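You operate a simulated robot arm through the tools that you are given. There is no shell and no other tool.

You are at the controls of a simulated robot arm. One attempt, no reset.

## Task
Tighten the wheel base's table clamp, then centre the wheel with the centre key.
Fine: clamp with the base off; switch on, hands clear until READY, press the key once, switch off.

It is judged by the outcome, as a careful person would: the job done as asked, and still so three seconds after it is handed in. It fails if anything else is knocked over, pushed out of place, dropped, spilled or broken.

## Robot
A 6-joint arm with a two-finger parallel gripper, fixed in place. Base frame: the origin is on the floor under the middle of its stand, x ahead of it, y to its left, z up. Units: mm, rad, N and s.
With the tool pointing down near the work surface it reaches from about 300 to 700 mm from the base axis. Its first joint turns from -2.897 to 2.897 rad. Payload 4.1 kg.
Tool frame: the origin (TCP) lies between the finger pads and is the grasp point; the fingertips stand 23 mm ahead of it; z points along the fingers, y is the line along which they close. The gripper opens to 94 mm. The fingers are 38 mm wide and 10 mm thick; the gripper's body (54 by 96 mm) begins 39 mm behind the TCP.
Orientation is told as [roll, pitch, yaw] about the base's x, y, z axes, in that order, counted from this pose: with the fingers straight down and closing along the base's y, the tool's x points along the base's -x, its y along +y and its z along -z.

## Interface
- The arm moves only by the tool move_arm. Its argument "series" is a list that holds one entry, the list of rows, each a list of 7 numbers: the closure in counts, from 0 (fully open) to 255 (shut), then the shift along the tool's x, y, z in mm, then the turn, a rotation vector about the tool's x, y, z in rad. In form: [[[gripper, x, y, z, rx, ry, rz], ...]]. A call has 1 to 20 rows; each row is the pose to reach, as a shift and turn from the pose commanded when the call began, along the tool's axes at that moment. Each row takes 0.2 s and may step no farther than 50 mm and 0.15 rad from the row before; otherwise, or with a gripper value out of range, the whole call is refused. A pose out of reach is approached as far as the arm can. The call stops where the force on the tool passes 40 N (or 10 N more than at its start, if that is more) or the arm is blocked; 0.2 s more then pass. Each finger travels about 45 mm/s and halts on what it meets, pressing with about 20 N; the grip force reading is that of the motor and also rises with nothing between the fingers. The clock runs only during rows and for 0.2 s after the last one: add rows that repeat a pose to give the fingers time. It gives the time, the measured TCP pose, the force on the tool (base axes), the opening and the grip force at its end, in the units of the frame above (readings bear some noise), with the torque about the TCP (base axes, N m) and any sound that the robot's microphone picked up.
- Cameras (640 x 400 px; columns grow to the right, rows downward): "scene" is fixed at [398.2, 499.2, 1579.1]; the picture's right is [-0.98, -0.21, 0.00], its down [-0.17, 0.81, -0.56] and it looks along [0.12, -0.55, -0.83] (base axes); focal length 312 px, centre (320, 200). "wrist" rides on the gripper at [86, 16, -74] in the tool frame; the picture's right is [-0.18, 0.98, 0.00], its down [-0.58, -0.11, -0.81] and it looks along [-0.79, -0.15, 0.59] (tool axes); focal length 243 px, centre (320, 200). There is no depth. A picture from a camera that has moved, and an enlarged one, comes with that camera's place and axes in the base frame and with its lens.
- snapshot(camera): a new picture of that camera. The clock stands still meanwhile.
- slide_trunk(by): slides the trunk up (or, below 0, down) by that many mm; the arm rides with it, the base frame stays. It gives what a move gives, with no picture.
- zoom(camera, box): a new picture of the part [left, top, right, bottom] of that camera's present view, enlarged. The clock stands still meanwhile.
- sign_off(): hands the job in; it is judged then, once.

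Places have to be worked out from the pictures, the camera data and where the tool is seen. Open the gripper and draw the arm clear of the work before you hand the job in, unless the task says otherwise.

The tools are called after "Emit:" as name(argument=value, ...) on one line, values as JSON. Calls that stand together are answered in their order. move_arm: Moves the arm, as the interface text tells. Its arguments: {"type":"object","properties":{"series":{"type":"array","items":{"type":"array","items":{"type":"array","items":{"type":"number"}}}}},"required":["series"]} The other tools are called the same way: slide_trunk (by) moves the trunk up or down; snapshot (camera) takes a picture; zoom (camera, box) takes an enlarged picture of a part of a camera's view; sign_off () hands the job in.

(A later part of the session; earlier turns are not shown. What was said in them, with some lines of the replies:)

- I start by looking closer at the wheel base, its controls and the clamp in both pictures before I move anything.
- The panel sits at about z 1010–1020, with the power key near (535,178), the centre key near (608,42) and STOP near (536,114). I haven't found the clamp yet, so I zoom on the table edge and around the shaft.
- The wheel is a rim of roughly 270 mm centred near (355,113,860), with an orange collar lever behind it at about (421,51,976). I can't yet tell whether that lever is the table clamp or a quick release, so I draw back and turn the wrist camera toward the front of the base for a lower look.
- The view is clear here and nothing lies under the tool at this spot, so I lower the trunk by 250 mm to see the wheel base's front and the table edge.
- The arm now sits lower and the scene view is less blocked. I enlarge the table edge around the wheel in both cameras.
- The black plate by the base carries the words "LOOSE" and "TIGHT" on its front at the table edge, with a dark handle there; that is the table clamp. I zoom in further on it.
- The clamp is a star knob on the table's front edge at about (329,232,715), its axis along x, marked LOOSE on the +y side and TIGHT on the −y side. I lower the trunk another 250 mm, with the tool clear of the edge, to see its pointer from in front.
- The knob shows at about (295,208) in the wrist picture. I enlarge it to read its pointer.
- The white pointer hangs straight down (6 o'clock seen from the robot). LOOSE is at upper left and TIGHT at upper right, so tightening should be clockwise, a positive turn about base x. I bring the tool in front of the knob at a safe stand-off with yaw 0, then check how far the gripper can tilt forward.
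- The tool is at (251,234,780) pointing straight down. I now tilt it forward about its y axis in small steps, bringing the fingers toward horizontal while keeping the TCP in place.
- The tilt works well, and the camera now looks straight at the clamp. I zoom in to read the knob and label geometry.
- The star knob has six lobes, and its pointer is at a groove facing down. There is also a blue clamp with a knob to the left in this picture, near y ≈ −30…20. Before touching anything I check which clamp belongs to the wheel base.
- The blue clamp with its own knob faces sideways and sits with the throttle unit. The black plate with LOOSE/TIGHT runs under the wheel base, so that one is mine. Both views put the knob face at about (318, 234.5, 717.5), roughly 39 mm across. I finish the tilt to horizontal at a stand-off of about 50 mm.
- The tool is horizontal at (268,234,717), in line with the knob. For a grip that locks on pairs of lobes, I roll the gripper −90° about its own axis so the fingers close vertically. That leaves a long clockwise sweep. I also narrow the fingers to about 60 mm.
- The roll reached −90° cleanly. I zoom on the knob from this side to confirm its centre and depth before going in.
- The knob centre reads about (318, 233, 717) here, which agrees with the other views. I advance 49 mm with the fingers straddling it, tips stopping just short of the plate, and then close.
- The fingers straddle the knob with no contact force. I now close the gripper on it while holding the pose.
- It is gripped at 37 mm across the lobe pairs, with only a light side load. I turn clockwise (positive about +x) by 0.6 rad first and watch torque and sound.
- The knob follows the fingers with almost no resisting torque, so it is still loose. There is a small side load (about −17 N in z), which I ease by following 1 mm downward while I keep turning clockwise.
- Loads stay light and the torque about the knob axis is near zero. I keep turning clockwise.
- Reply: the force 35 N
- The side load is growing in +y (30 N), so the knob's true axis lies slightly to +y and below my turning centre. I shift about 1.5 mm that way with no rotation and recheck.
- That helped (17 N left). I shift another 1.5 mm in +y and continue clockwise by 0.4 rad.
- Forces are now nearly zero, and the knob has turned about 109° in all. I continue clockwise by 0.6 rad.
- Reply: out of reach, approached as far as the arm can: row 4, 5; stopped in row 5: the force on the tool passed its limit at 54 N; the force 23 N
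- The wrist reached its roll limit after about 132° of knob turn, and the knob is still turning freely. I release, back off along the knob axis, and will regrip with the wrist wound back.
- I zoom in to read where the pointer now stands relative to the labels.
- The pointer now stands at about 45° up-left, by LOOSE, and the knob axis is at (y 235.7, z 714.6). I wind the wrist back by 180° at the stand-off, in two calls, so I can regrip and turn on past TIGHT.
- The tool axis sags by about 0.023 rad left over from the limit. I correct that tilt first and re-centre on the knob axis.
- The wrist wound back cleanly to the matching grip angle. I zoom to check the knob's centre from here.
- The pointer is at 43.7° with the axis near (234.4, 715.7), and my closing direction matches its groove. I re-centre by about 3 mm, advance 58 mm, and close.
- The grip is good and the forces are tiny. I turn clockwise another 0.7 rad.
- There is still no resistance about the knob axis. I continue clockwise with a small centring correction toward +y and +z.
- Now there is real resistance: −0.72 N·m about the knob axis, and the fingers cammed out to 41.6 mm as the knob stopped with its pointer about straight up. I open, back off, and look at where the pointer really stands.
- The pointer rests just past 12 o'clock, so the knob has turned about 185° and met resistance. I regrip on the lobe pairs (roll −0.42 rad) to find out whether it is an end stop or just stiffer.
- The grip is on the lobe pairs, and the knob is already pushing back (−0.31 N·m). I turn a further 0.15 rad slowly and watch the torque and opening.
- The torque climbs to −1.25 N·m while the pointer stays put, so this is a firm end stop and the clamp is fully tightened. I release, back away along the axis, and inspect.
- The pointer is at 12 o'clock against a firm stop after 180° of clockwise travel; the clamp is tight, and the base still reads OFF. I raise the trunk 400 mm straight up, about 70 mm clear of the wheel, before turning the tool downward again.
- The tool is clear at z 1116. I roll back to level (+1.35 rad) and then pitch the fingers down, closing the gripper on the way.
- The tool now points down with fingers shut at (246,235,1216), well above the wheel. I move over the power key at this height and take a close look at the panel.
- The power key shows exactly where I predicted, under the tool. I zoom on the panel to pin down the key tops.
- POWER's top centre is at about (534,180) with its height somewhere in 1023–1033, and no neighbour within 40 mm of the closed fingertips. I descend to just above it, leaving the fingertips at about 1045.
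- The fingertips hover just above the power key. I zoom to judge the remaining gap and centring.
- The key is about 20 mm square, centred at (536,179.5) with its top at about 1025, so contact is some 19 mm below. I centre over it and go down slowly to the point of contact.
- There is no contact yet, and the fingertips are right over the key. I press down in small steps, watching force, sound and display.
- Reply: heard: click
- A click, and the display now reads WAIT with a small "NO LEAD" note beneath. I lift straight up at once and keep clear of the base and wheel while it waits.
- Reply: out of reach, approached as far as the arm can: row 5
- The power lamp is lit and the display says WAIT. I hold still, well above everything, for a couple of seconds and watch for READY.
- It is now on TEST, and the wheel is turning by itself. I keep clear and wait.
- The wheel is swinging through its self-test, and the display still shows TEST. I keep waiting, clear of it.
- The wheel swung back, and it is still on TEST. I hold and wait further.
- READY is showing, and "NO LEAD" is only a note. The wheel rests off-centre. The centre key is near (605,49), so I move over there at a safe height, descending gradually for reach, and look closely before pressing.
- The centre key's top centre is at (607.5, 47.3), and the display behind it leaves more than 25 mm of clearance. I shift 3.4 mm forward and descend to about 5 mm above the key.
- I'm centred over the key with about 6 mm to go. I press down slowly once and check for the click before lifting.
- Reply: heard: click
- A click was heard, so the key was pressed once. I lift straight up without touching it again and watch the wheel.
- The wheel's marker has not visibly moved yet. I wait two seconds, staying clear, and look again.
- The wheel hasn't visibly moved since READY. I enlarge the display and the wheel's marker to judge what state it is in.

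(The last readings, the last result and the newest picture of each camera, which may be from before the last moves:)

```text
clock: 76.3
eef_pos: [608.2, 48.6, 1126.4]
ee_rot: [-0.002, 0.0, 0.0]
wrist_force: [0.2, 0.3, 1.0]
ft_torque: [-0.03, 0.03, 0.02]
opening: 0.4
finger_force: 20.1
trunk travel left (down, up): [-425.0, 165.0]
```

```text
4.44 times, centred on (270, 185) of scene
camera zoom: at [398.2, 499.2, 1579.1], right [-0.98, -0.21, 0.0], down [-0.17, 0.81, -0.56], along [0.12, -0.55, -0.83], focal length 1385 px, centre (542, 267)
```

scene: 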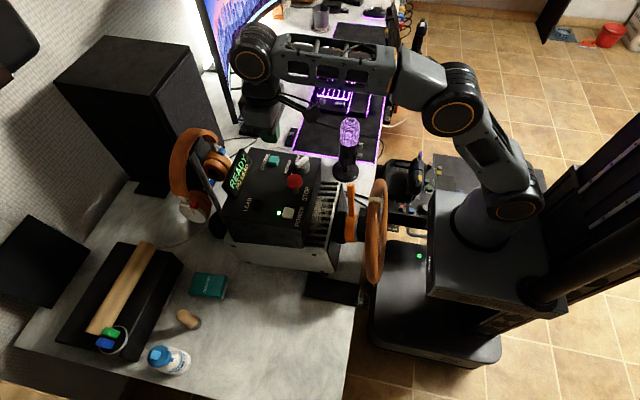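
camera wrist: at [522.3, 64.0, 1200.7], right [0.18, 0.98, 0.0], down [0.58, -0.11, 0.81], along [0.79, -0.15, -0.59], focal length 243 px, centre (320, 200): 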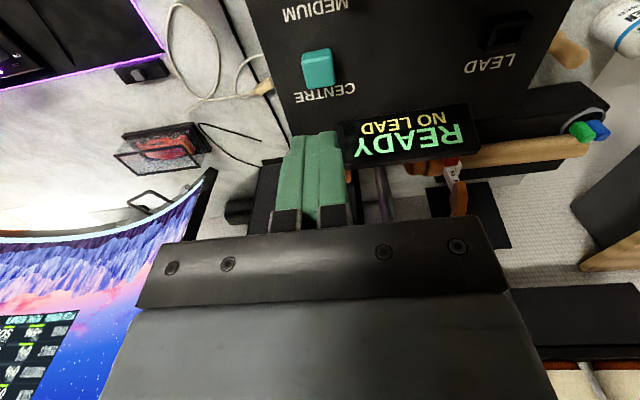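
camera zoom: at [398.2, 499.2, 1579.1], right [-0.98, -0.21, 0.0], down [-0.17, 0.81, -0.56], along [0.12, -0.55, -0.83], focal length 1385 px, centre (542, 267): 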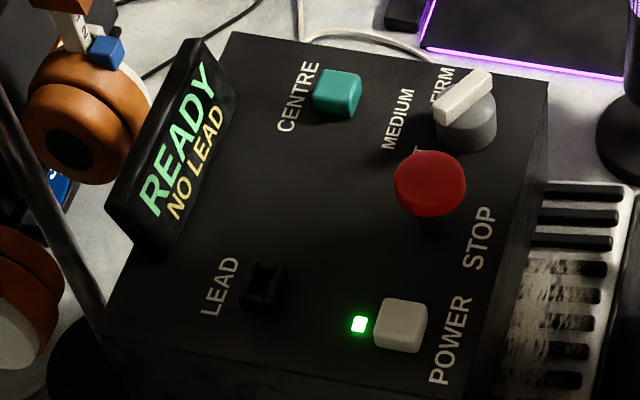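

The display reads READY with the power lamp on, but I can't judge the wheel's angle from this side. I carry the tool back, high above the wheel (fingertips at about 1187, wheel top near 1015), to see its rim marker and spoke from the front.

Emit:
move_arm(series=[[[255, 15, 3, -10, 0, 0, 0], [255, 40, 8, -20, 0, 0, 0], [255, 70, 14, -30, 0, 0, 0], [255, 100, 20, -40, 0, 0, 0], [255, 130, 26, -50, 0, 0, 0], [255, 160, 33, -60, 0, 0, 0], [255, 190, 40, -70, 0, 0, 0], [255, 220, 47, -78, 0, 0, 0], [255, 250, 53, -84, 0, 0, 0], [255, 268, 57, -84, 0, 0, 0], [255, 268, 57, -84, 0, 0, 0]]])

Emit:
snapshot(camera="wrist")

Emit:
zoom(camera="scene", box=[215, 140, 325, 230])

```text
clock: 78.7
eef_pos: [342.4, 107.0, 1210.0]
ee_rot: [-0.002, 0.001, -0.001]
wrist_force: [0.7, -0.3, -0.4]
ft_torque: [0.01, 0.02, 0.03]
opening: 0.1
finger_force: 19.5
trunk travel left (down, up): [-425.0, 165.0]
```

```text
taken
camera wrist: at [256.0, 123.1, 1284.2], right [0.18, 0.98, 0.0], down [0.58, -0.11, 0.81], along [0.79, -0.15, -0.59], focal length 243 px, centre (320, 200)
```

wrist: 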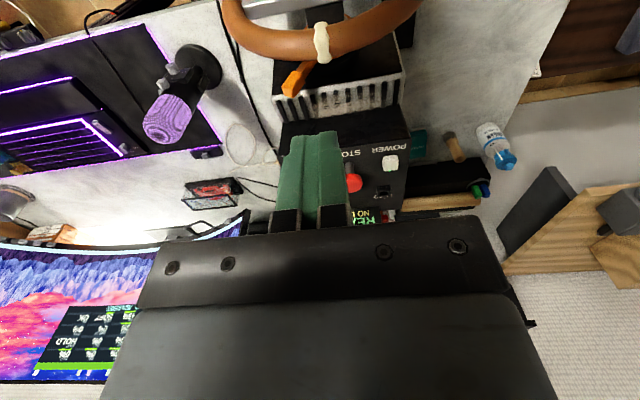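

```text
4.44 times, centred on (270, 185) of scene
camera zoom: at [398.2, 499.2, 1579.1], right [-0.98, -0.21, 0.0], down [-0.17, 0.81, -0.56], along [0.12, -0.55, -0.83], focal length 1385 px, centre (542, 267)
```

zoom: 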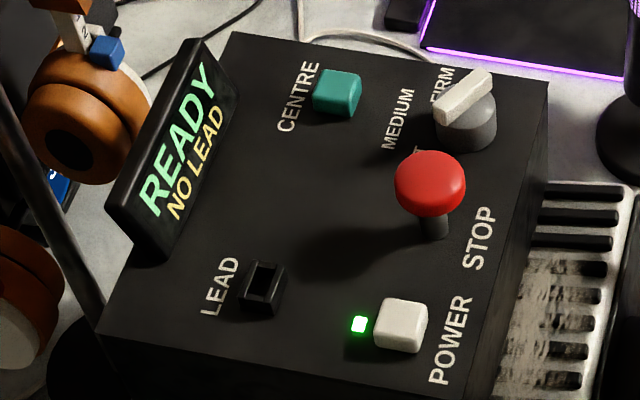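

The rim marker is visible at (321,42). I zoom to compare its position with the wheel's shaft centreline.

Emit:
zoom(camera="wrist", box=[210, 0, 440, 130])

```text
2.78 times, centred on (325, 65) of wrist
camera zoom: at [256.0, 123.1, 1284.2], right [0.18, 0.98, 0.0], down [0.58, -0.11, 0.81], along [0.79, -0.15, -0.59], focal length 675 px, centre (306, 576)
```

zoom: 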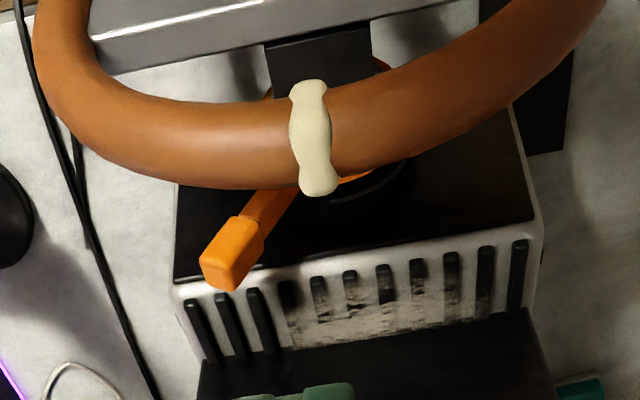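

I compare with the first pictures: the same scene crop as at the start shows whether the wheel has turned since then.

Emit:
zoom(camera="scene", box=[290, 160, 450, 310])

```text
2.67 times, centred on (370, 235) of scene
camera zoom: at [398.2, 499.2, 1579.1], right [-0.98, -0.21, 0.0], down [-0.17, 0.81, -0.56], along [0.12, -0.55, -0.83], focal length 831 px, centre (187, 107)
```

zoom: 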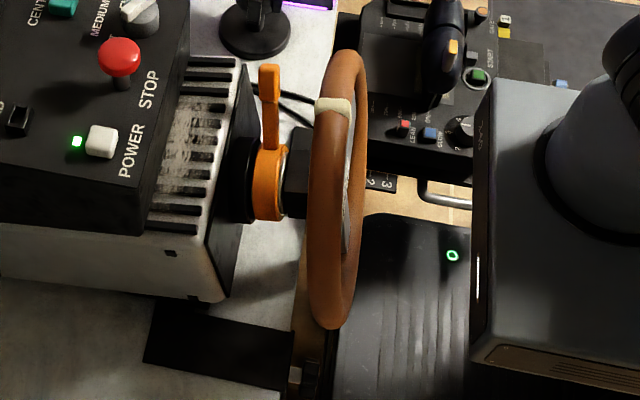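

The marker seems to have shifted only slightly since the start. To measure that, I return to the exact pose where I photographed the wheel before switching on, well above and beside it, and take the same picture.

Emit:
move_arm(series=[[[255, 16, 22, -1, 0, 0, 0], [255, 32, 44, -2, 0, 0, 0], [255, 48, 66, -3, 0, 0, 0], [255, 64, 88, -4, 0, 0, 0], [255, 80, 110, -5, 0, 0, 0], [255, 95, 128, -6, 0, 0, 0], [255, 95, 128, -6, 0, 0, 0]]])

Emit:
snapshot(camera="wrist")

Emit:
zoom(camera="wrist", box=[170, 10, 370, 180])

```text
clock: 80.3
eef_pos: [247.0, 233.7, 1216.4]
ee_rot: [-0.001, 0.001, -0.001]
wrist_force: [0.1, -0.2, 0.0]
ft_torque: [-0.02, -0.03, 0.0]
opening: 0.0
finger_force: 19.7
trunk travel left (down, up): [-425.0, 165.0]
```

```text
taken
camera wrist: at [160.2, 250.9, 1290.6], right [0.18, 0.98, 0.0], down [0.58, -0.11, 0.81], along [0.79, -0.15, -0.59], focal length 243 px, centre (320, 200)
```

wrist: 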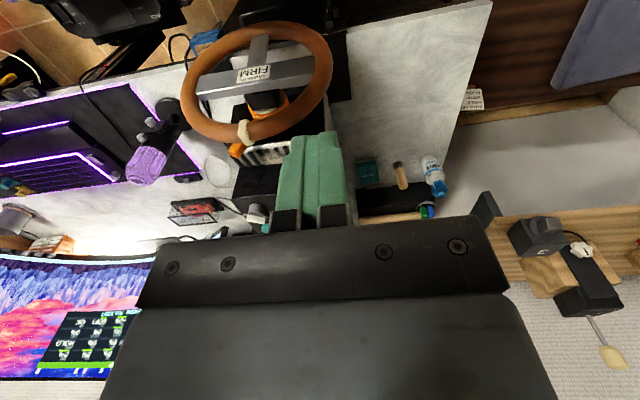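

```text
2.35 times, centred on (270, 95) of wrist
camera zoom: at [160.2, 250.9, 1290.6], right [0.18, 0.98, 0.0], down [0.58, -0.11, 0.81], along [0.79, -0.15, -0.59], focal length 571 px, centre (438, 447)
```

zoom: 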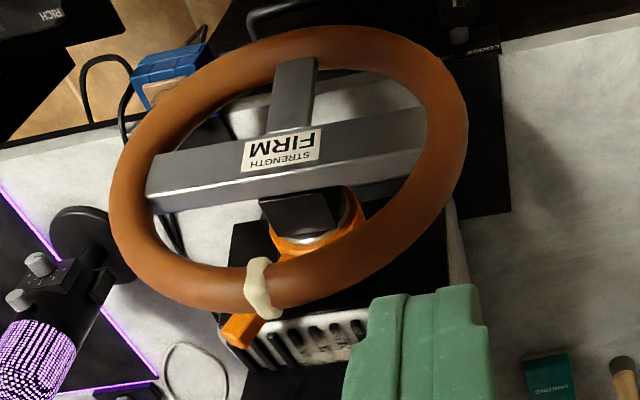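

The rim now stands within a couple of degrees of upright, but I want firm evidence. The monitor's SET-UP page has a WHEEL row that was blank when the base was off, so I read it now.

Emit:
zoom(camera="wrist", box=[0, 280, 160, 390])

Emit:
zoom(camera="scene", box=[200, 130, 400, 310])

```text
3.64 times, centred on (80, 335) of wrist
camera zoom: at [160.2, 250.9, 1290.6], right [0.18, 0.98, 0.0], down [0.58, -0.11, 0.81], along [0.79, -0.15, -0.59], focal length 882 px, centre (1193, -291)
```

zoom: 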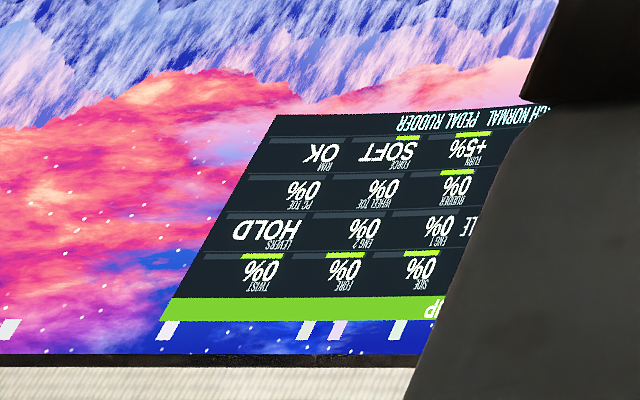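

```text
2.22 times, centred on (300, 220) of scene
camera zoom: at [398.2, 499.2, 1579.1], right [-0.98, -0.21, 0.0], down [-0.17, 0.81, -0.56], along [0.12, -0.55, -0.83], focal length 693 px, centre (364, 156)
```

zoom: 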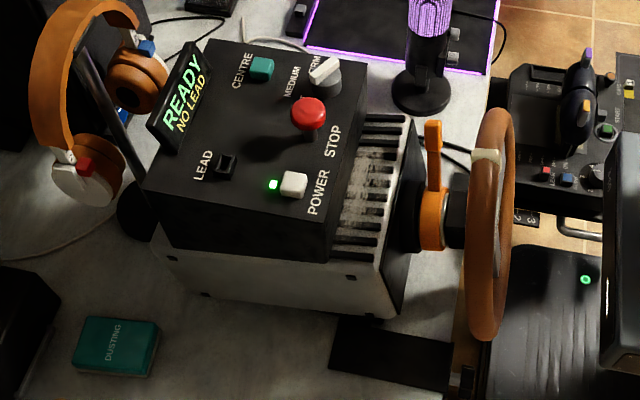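

The monitor reads WHEEL: TURN +5 %, FORCE SOFT, RIM OK, so the wheel isn't at zero yet and the strength is on SOFT. I wait two seconds, still clear, and read it again to see if it is still creeping to centre.

Emit:
move_arm(series=[[[255, 0, 0, 0, 0, 0, 0], [255, 0, 0, 0, 0, 0, 0], [255, 0, 0, 0, 0, 0, 0], [255, 0, 0, 0, 0, 0, 0], [255, 0, 0, 0, 0, 0, 0], [255, 0, 0, 0, 0, 0, 0], [255, 0, 0, 0, 0, 0, 0], [255, 0, 0, 0, 0, 0, 0], [255, 0, 0, 0, 0, 0, 0], [255, 0, 0, 0, 0, 0, 0]]])

Emit:
zoom(camera="wrist", box=[50, 300, 150, 370])

Emit:
zoom(camera="wrist", box=[220, 50, 290, 100])

Emit:
zoom(camera="scene", box=[270, 145, 320, 195])

```text
clock: 82.5
eef_pos: [246.7, 235.3, 1214.7]
ee_rot: [-0.002, -0.001, 0.001]
wrist_force: [0.1, -0.1, 1.0]
ft_torque: [0.0, 0.02, 0.02]
opening: 0.2
finger_force: 20.0
trunk travel left (down, up): [-425.0, 165.0]
```

```text
5.71 times, centred on (100, 335) of wrist
camera zoom: at [160.5, 250.7, 1290.5], right [0.18, 0.98, 0.0], down [0.58, -0.11, 0.81], along [0.79, -0.15, -0.59], focal length 1386 px, centre (1577, -571)
```

zoom: 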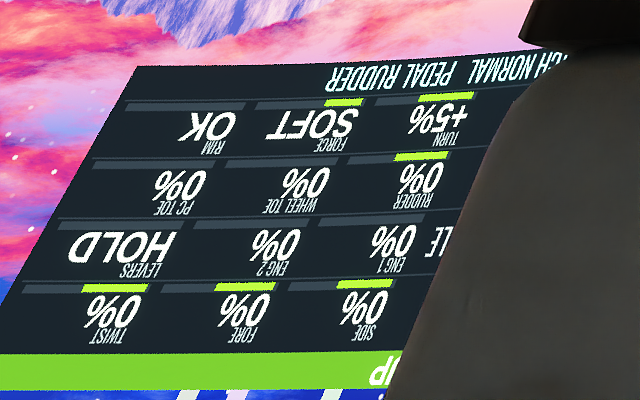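

```text
8.00 times, centred on (255, 75) of wrist
camera zoom: at [160.5, 250.7, 1290.5], right [0.18, 0.98, 0.0], down [0.58, -0.11, 0.81], along [0.79, -0.15, -0.59], focal length 1941 px, centre (840, 1200)
```

zoom: 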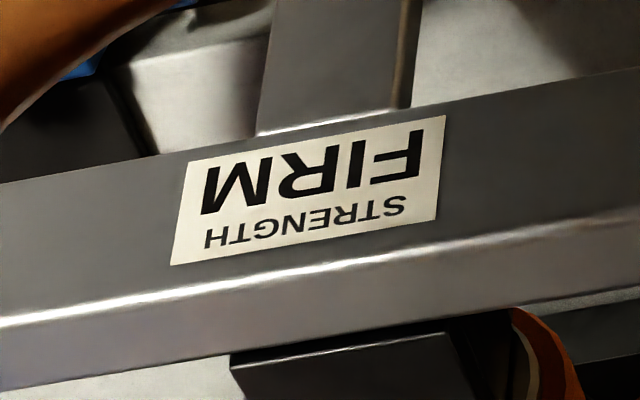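

```text
8.00 times, centred on (295, 170) of scene
camera zoom: at [398.2, 499.2, 1579.1], right [-0.98, -0.21, 0.0], down [-0.17, 0.81, -0.56], along [0.12, -0.55, -0.83], focal length 2493 px, centre (520, 440)
```

zoom: 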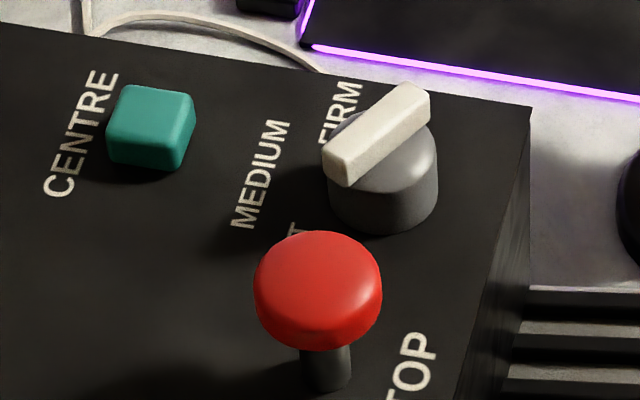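

The reading is steady at +5 %, about 1.5–2° by my geometry. The rim bar is level and the marker is at the top, so the centring has finished. The key has had its one press and the strength dial isn't part of this job, so I leave both alone and return over the power key to switch off.

Emit:
move_arm(series=[[[255, -25, -5, 0, 0, 0, 0], [255, -55, -11, 0, 0, 0, 0], [255, -85, -17, 0, 0, 0, 0], [255, -115, -23, 0, 0, 0, 0], [255, -145, -29, 0, 0, 0, 0], [255, -175, -35, 0, 0, 0, 0], [255, -205, -41, 0, 0, 0, 0], [255, -235, -46, 3, 0, 0, 0], [255, -265, -51, 8, 0, 0, 0], [255, -288.5, -55, 15, 0, 0, 0], [255, -288.5, -55, 15, 0, 0, 0]]])

Emit:
snapshot(camera="wrist")

Emit:
zoom(camera="wrist", box=[240, 0, 400, 100])

```text
clock: 84.9
eef_pos: [534.8, 178.5, 1200.3]
ee_rot: [-0.004, -0.001, 0.001]
wrist_force: [-0.7, -0.2, 0.4]
ft_torque: [-0.02, 0.03, -0.01]
opening: 0.0
finger_force: 19.9
trunk travel left (down, up): [-425.0, 165.0]
```

```text
taken
camera wrist: at [447.5, 195.0, 1275.5], right [0.18, 0.98, 0.0], down [0.58, -0.11, 0.81], along [0.79, -0.15, -0.59], focal length 243 px, centre (320, 200)
```

wrist: 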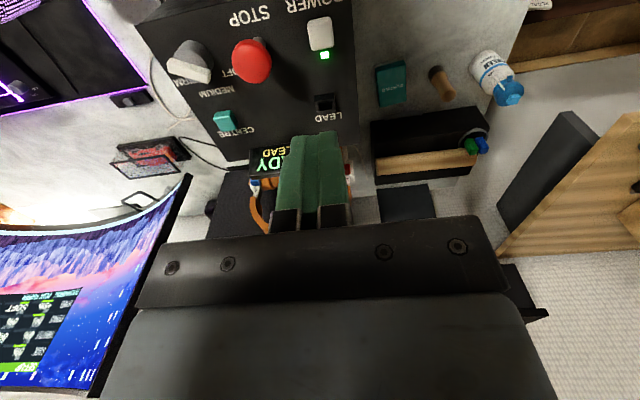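

```text
4.00 times, centred on (320, 50) of wrist
camera zoom: at [447.5, 195.0, 1275.5], right [0.18, 0.98, 0.0], down [0.58, -0.11, 0.81], along [0.79, -0.15, -0.59], focal length 970 px, centre (320, 800)
```

zoom: 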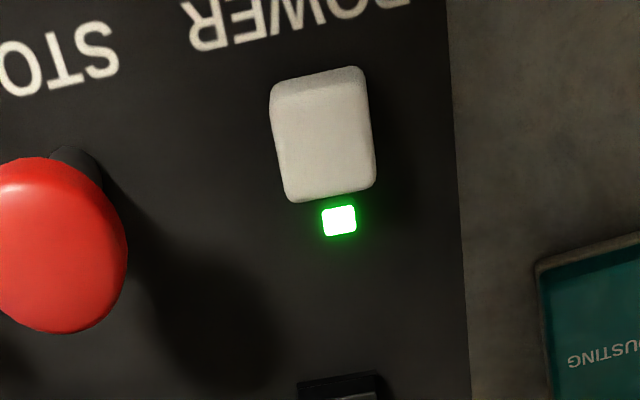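

Before switching off I read the monitor once more from here, as it's partly in view.

Emit:
zoom(camera="wrist", box=[0, 280, 110, 380])

Emit:
zoom(camera="scene", box=[335, 165, 405, 285])

```text
4.00 times, centred on (55, 330) of wrist
camera zoom: at [447.5, 195.0, 1275.5], right [0.18, 0.98, 0.0], down [0.58, -0.11, 0.81], along [0.79, -0.15, -0.59], focal length 970 px, centre (1380, -320)
```

zoom: 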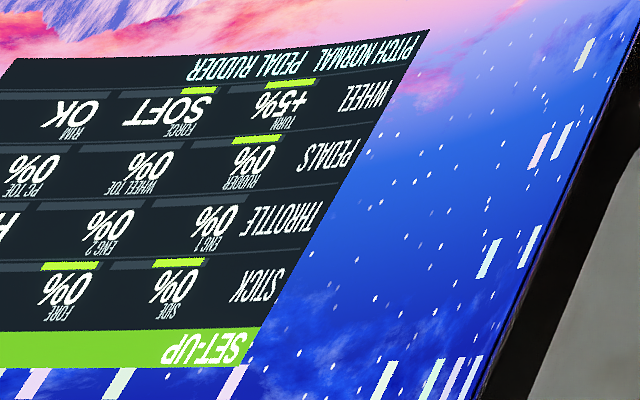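

```text
3.33 times, centred on (370, 225) of scene
camera zoom: at [398.2, 499.2, 1579.1], right [-0.98, -0.21, 0.0], down [-0.17, 0.81, -0.56], along [0.12, -0.55, -0.83], focal length 1039 px, centre (153, 117)
```

zoom: 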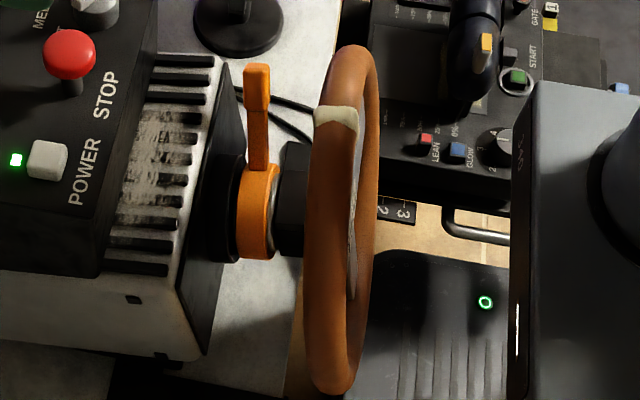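

The reading is still a steady +5 %, and the display says READY with no faults. I now descend over the power key, centred at about (535,179.4), stopping just above it.

Emit:
move_arm(series=[[[255, -0.5, 0.9, 25, 0, 0, 0], [255, -0.5, 0.9, 55, 0, 0, 0], [255, -0.5, 0.9, 85, 0, 0, 0], [255, -0.5, 0.9, 110, 0, 0, 0], [255, -0.5, 0.9, 128, 0, 0, 0], [255, -0.5, 0.9, 140, 0, 0, 0], [255, -0.5, 0.9, 148, 0, 0, 0], [255, -0.5, 0.9, 148, 0, 0, 0]]])

Emit:
zoom(camera="wrist", box=[200, 60, 400, 200])

```text
clock: 86.7
eef_pos: [535.4, 179.6, 1053.4]
ee_rot: [-0.003, 0.0, 0.0]
wrist_force: [0.2, -0.8, 0.1]
ft_torque: [0.0, 0.0, 0.0]
opening: 0.0
finger_force: 19.8
trunk travel left (down, up): [-425.0, 165.0]
```

```text
2.86 times, centred on (300, 130) of wrist
camera zoom: at [447.9, 195.9, 1128.2], right [0.18, 0.98, 0.0], down [0.58, -0.11, 0.81], along [0.79, -0.15, -0.59], focal length 693 px, centre (377, 400)
```

zoom: 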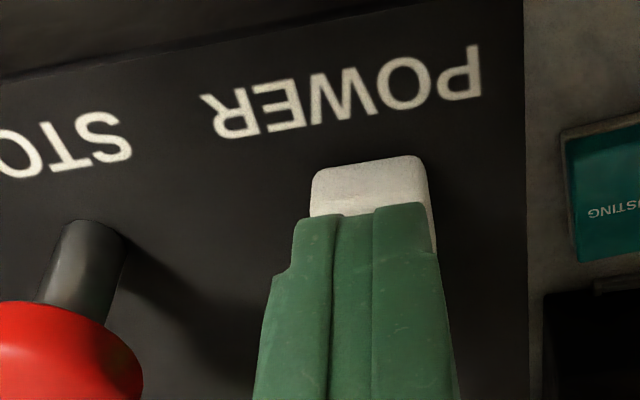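

The fingertips sit over the power key about 5 mm up. I press it once slowly, until the click.

Emit:
move_arm(series=[[[255, 0, 0, 3.5, 0, 0, 0], [255, 0, 0, 6, 0, 0, 0], [255, 0, 0, 7.8, 0, 0, 0]]])

Emit:
zoom(camera="scene", box=[215, 130, 355, 245])

```text
clock: 87.5
eef_pos: [535.0, 180.3, 1045.9]
ee_rot: [-0.001, 0.001, 0.0]
wrist_force: [-1.3, 0.3, 3.1]
ft_torque: [0.01, 0.01, 0.0]
opening: 0.2
finger_force: 20.0
trunk travel left (down, up): [-425.0, 165.0]
heard: click
```

```text
3.48 times, centred on (285, 188) of scene
camera zoom: at [398.2, 499.2, 1579.1], right [-0.98, -0.21, 0.0], down [-0.17, 0.81, -0.56], along [0.12, -0.55, -0.83], focal length 1084 px, centre (442, 244)
```

zoom: 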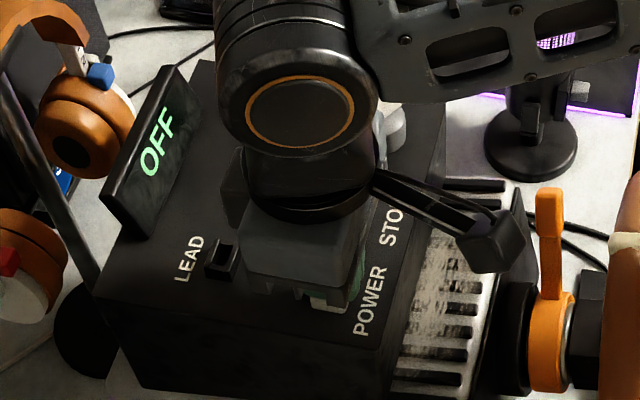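

A click, and the display now reads OFF. I lift straight up off the key and carry the arm back, high over the wheel, to the clear spot in front of the table.

Emit:
move_arm(series=[[[255, 0, 0, -15, 0, 0, 0], [255, 0, 0, -50, 0, 0, 0], [255, 0, 0, -90, 0, 0, 0], [255, 0, 0, -130, 0, 0, 0], [255, 0, 0, -155, 0, 0, 0], [255, 25, 5, -160, 0, 0, 0], [255, 60, 12, -165, 0, 0, 0], [255, 95, 18, -168, 0, 0, 0], [255, 130, 25, -170, 0, 0, 0], [255, 165, 31, -170, 0, 0, 0], [255, 200, 38, -170, 0, 0, 0], [255, 235, 44, -170, 0, 0, 0], [255, 265, 50, -170, 0, 0, 0], [255, 288, 55, -170, 0, 0, 0], [255, 288, 55, -170, 0, 0, 0]]])

Emit:
snapshot(camera="scene")

Emit:
zoom(camera="wrist", box=[170, 10, 370, 180])

Emit:
zoom(camera="scene", box=[200, 130, 400, 310])

```text
clock: 90.7
eef_pos: [245.4, 236.1, 1215.0]
ee_rot: [-0.001, -0.001, -0.001]
wrist_force: [0.7, 0.0, -0.3]
ft_torque: [-0.01, 0.02, -0.01]
opening: 0.1
finger_force: 20.5
trunk travel left (down, up): [-425.0, 165.0]
```

```text
taken
```

scene: 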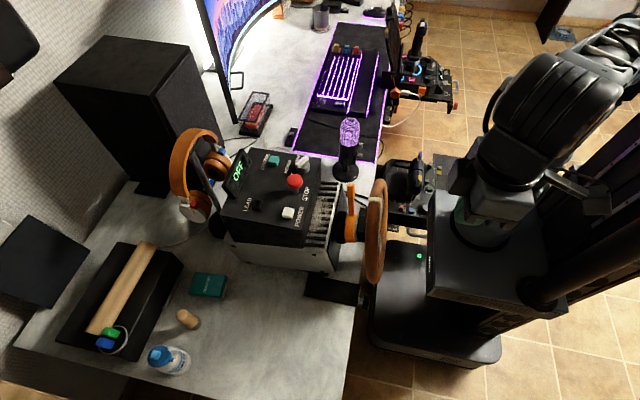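

```text
2.35 times, centred on (270, 95) of wrist
camera zoom: at [157.8, 252.1, 1289.9], right [0.19, 0.98, 0.0], down [0.58, -0.11, 0.81], along [0.79, -0.15, -0.59], focal length 571 px, centre (438, 447)
```

zoom: 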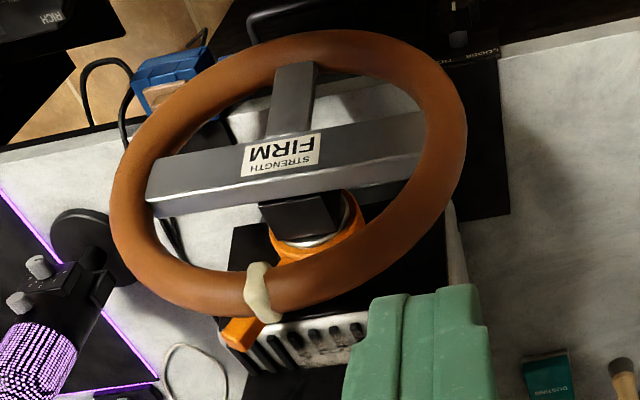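

```text
2.22 times, centred on (300, 220) of scene
camera zoom: at [398.2, 499.2, 1579.1], right [-0.98, -0.21, 0.0], down [-0.17, 0.81, -0.56], along [0.12, -0.55, -0.83], focal length 693 px, centre (364, 156)
```

zoom: 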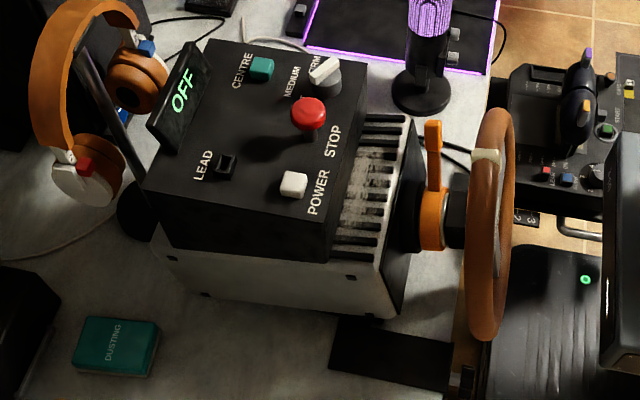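

The base reads OFF with its lamp out, the wheel stands upright, and everything on the desk is where it was. I open the gripper here, clear of the work, and check the clamp knob one last time.

Emit:
move_arm(series=[[[0, 0, 0, 0, 0, 0, 0], [0, 0, 0, 0, 0, 0, 0], [0, 0, 0, 0, 0, 0, 0], [0, 0, 0, 0, 0, 0, 0], [0, 0, 0, 0, 0, 0, 0], [0, 0, 0, 0, 0, 0, 0]]])

Emit:
zoom(camera="wrist", box=[330, 0, 400, 45])

Emit:
snapshot(camera="scene")

```text
clock: 92.1
eef_pos: [244.8, 236.5, 1214.9]
ee_rot: [-0.002, 0.001, 0.0]
wrist_force: [-0.5, -0.4, 0.5]
ft_torque: [0.02, 0.0, 0.0]
opening: 94.0
finger_force: 0.0
trunk travel left (down, up): [-425.0, 165.0]
```

```text
8.89 times, centred on (365, 22) of wrist
camera zoom: at [158.2, 252.1, 1289.9], right [0.18, 0.98, 0.0], down [0.58, -0.11, 0.81], along [0.79, -0.15, -0.59], focal length 2157 px, centre (-80, 1778)
```

zoom: 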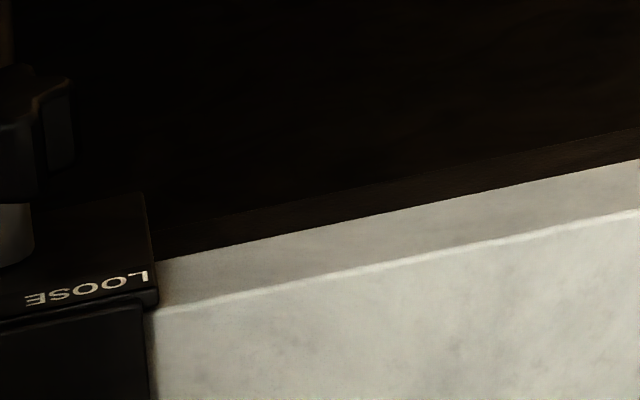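

```text
taken
```

scene: 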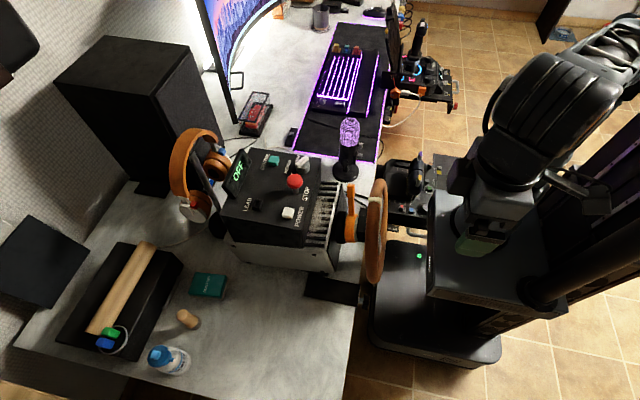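

The clamp is at its tight stop, the centre key got one press after READY, the base is off, and the arm is clear with the gripper open. One caveat: the wheel's last reading was +5 % (about 2°), and I saw no movement when the key was pressed. I hand the job in.

Emit:
sign_off()

```text
The job is handed in.
```

I did every step and handed the job in, but I can't confirm that the centre key moved the wheel. After the press the monitor read TURN +5%, roughly 2° off, and it stayed there until I switched off.

- **Clamp:** with the base off, I turned the star knob at the table edge clockwise about 180°. It came to a firm stop and did not move when I pushed harder (about 1.25 N·m).
- **Switching on:** I pressed POWER once and kept the arm high and clear through WAIT and TEST until READY showed. "NO LEAD" stayed on the display throughout.
- **Centring:** I pressed CENTRE once and heard the click. The wheel did not visibly move afterwards, though it looks upright, with its bar close to level and the marker at the top.
- **Switching off:** I pressed POWER once. The display reads OFF and the power lamp is out.
- **Finish:** the gripper is open and the arm is clear. Nothing else on the desk looks disturbed.

**Strength setting:** the wheel carries a label reading "STRENGTH FIRM", but the dial is set to SOFT. A weak setting may be why the wheel stopped at +5%. I left the dial alone because it wasn't part of the job, and I didn't press CENTRE again because you asked for one press.
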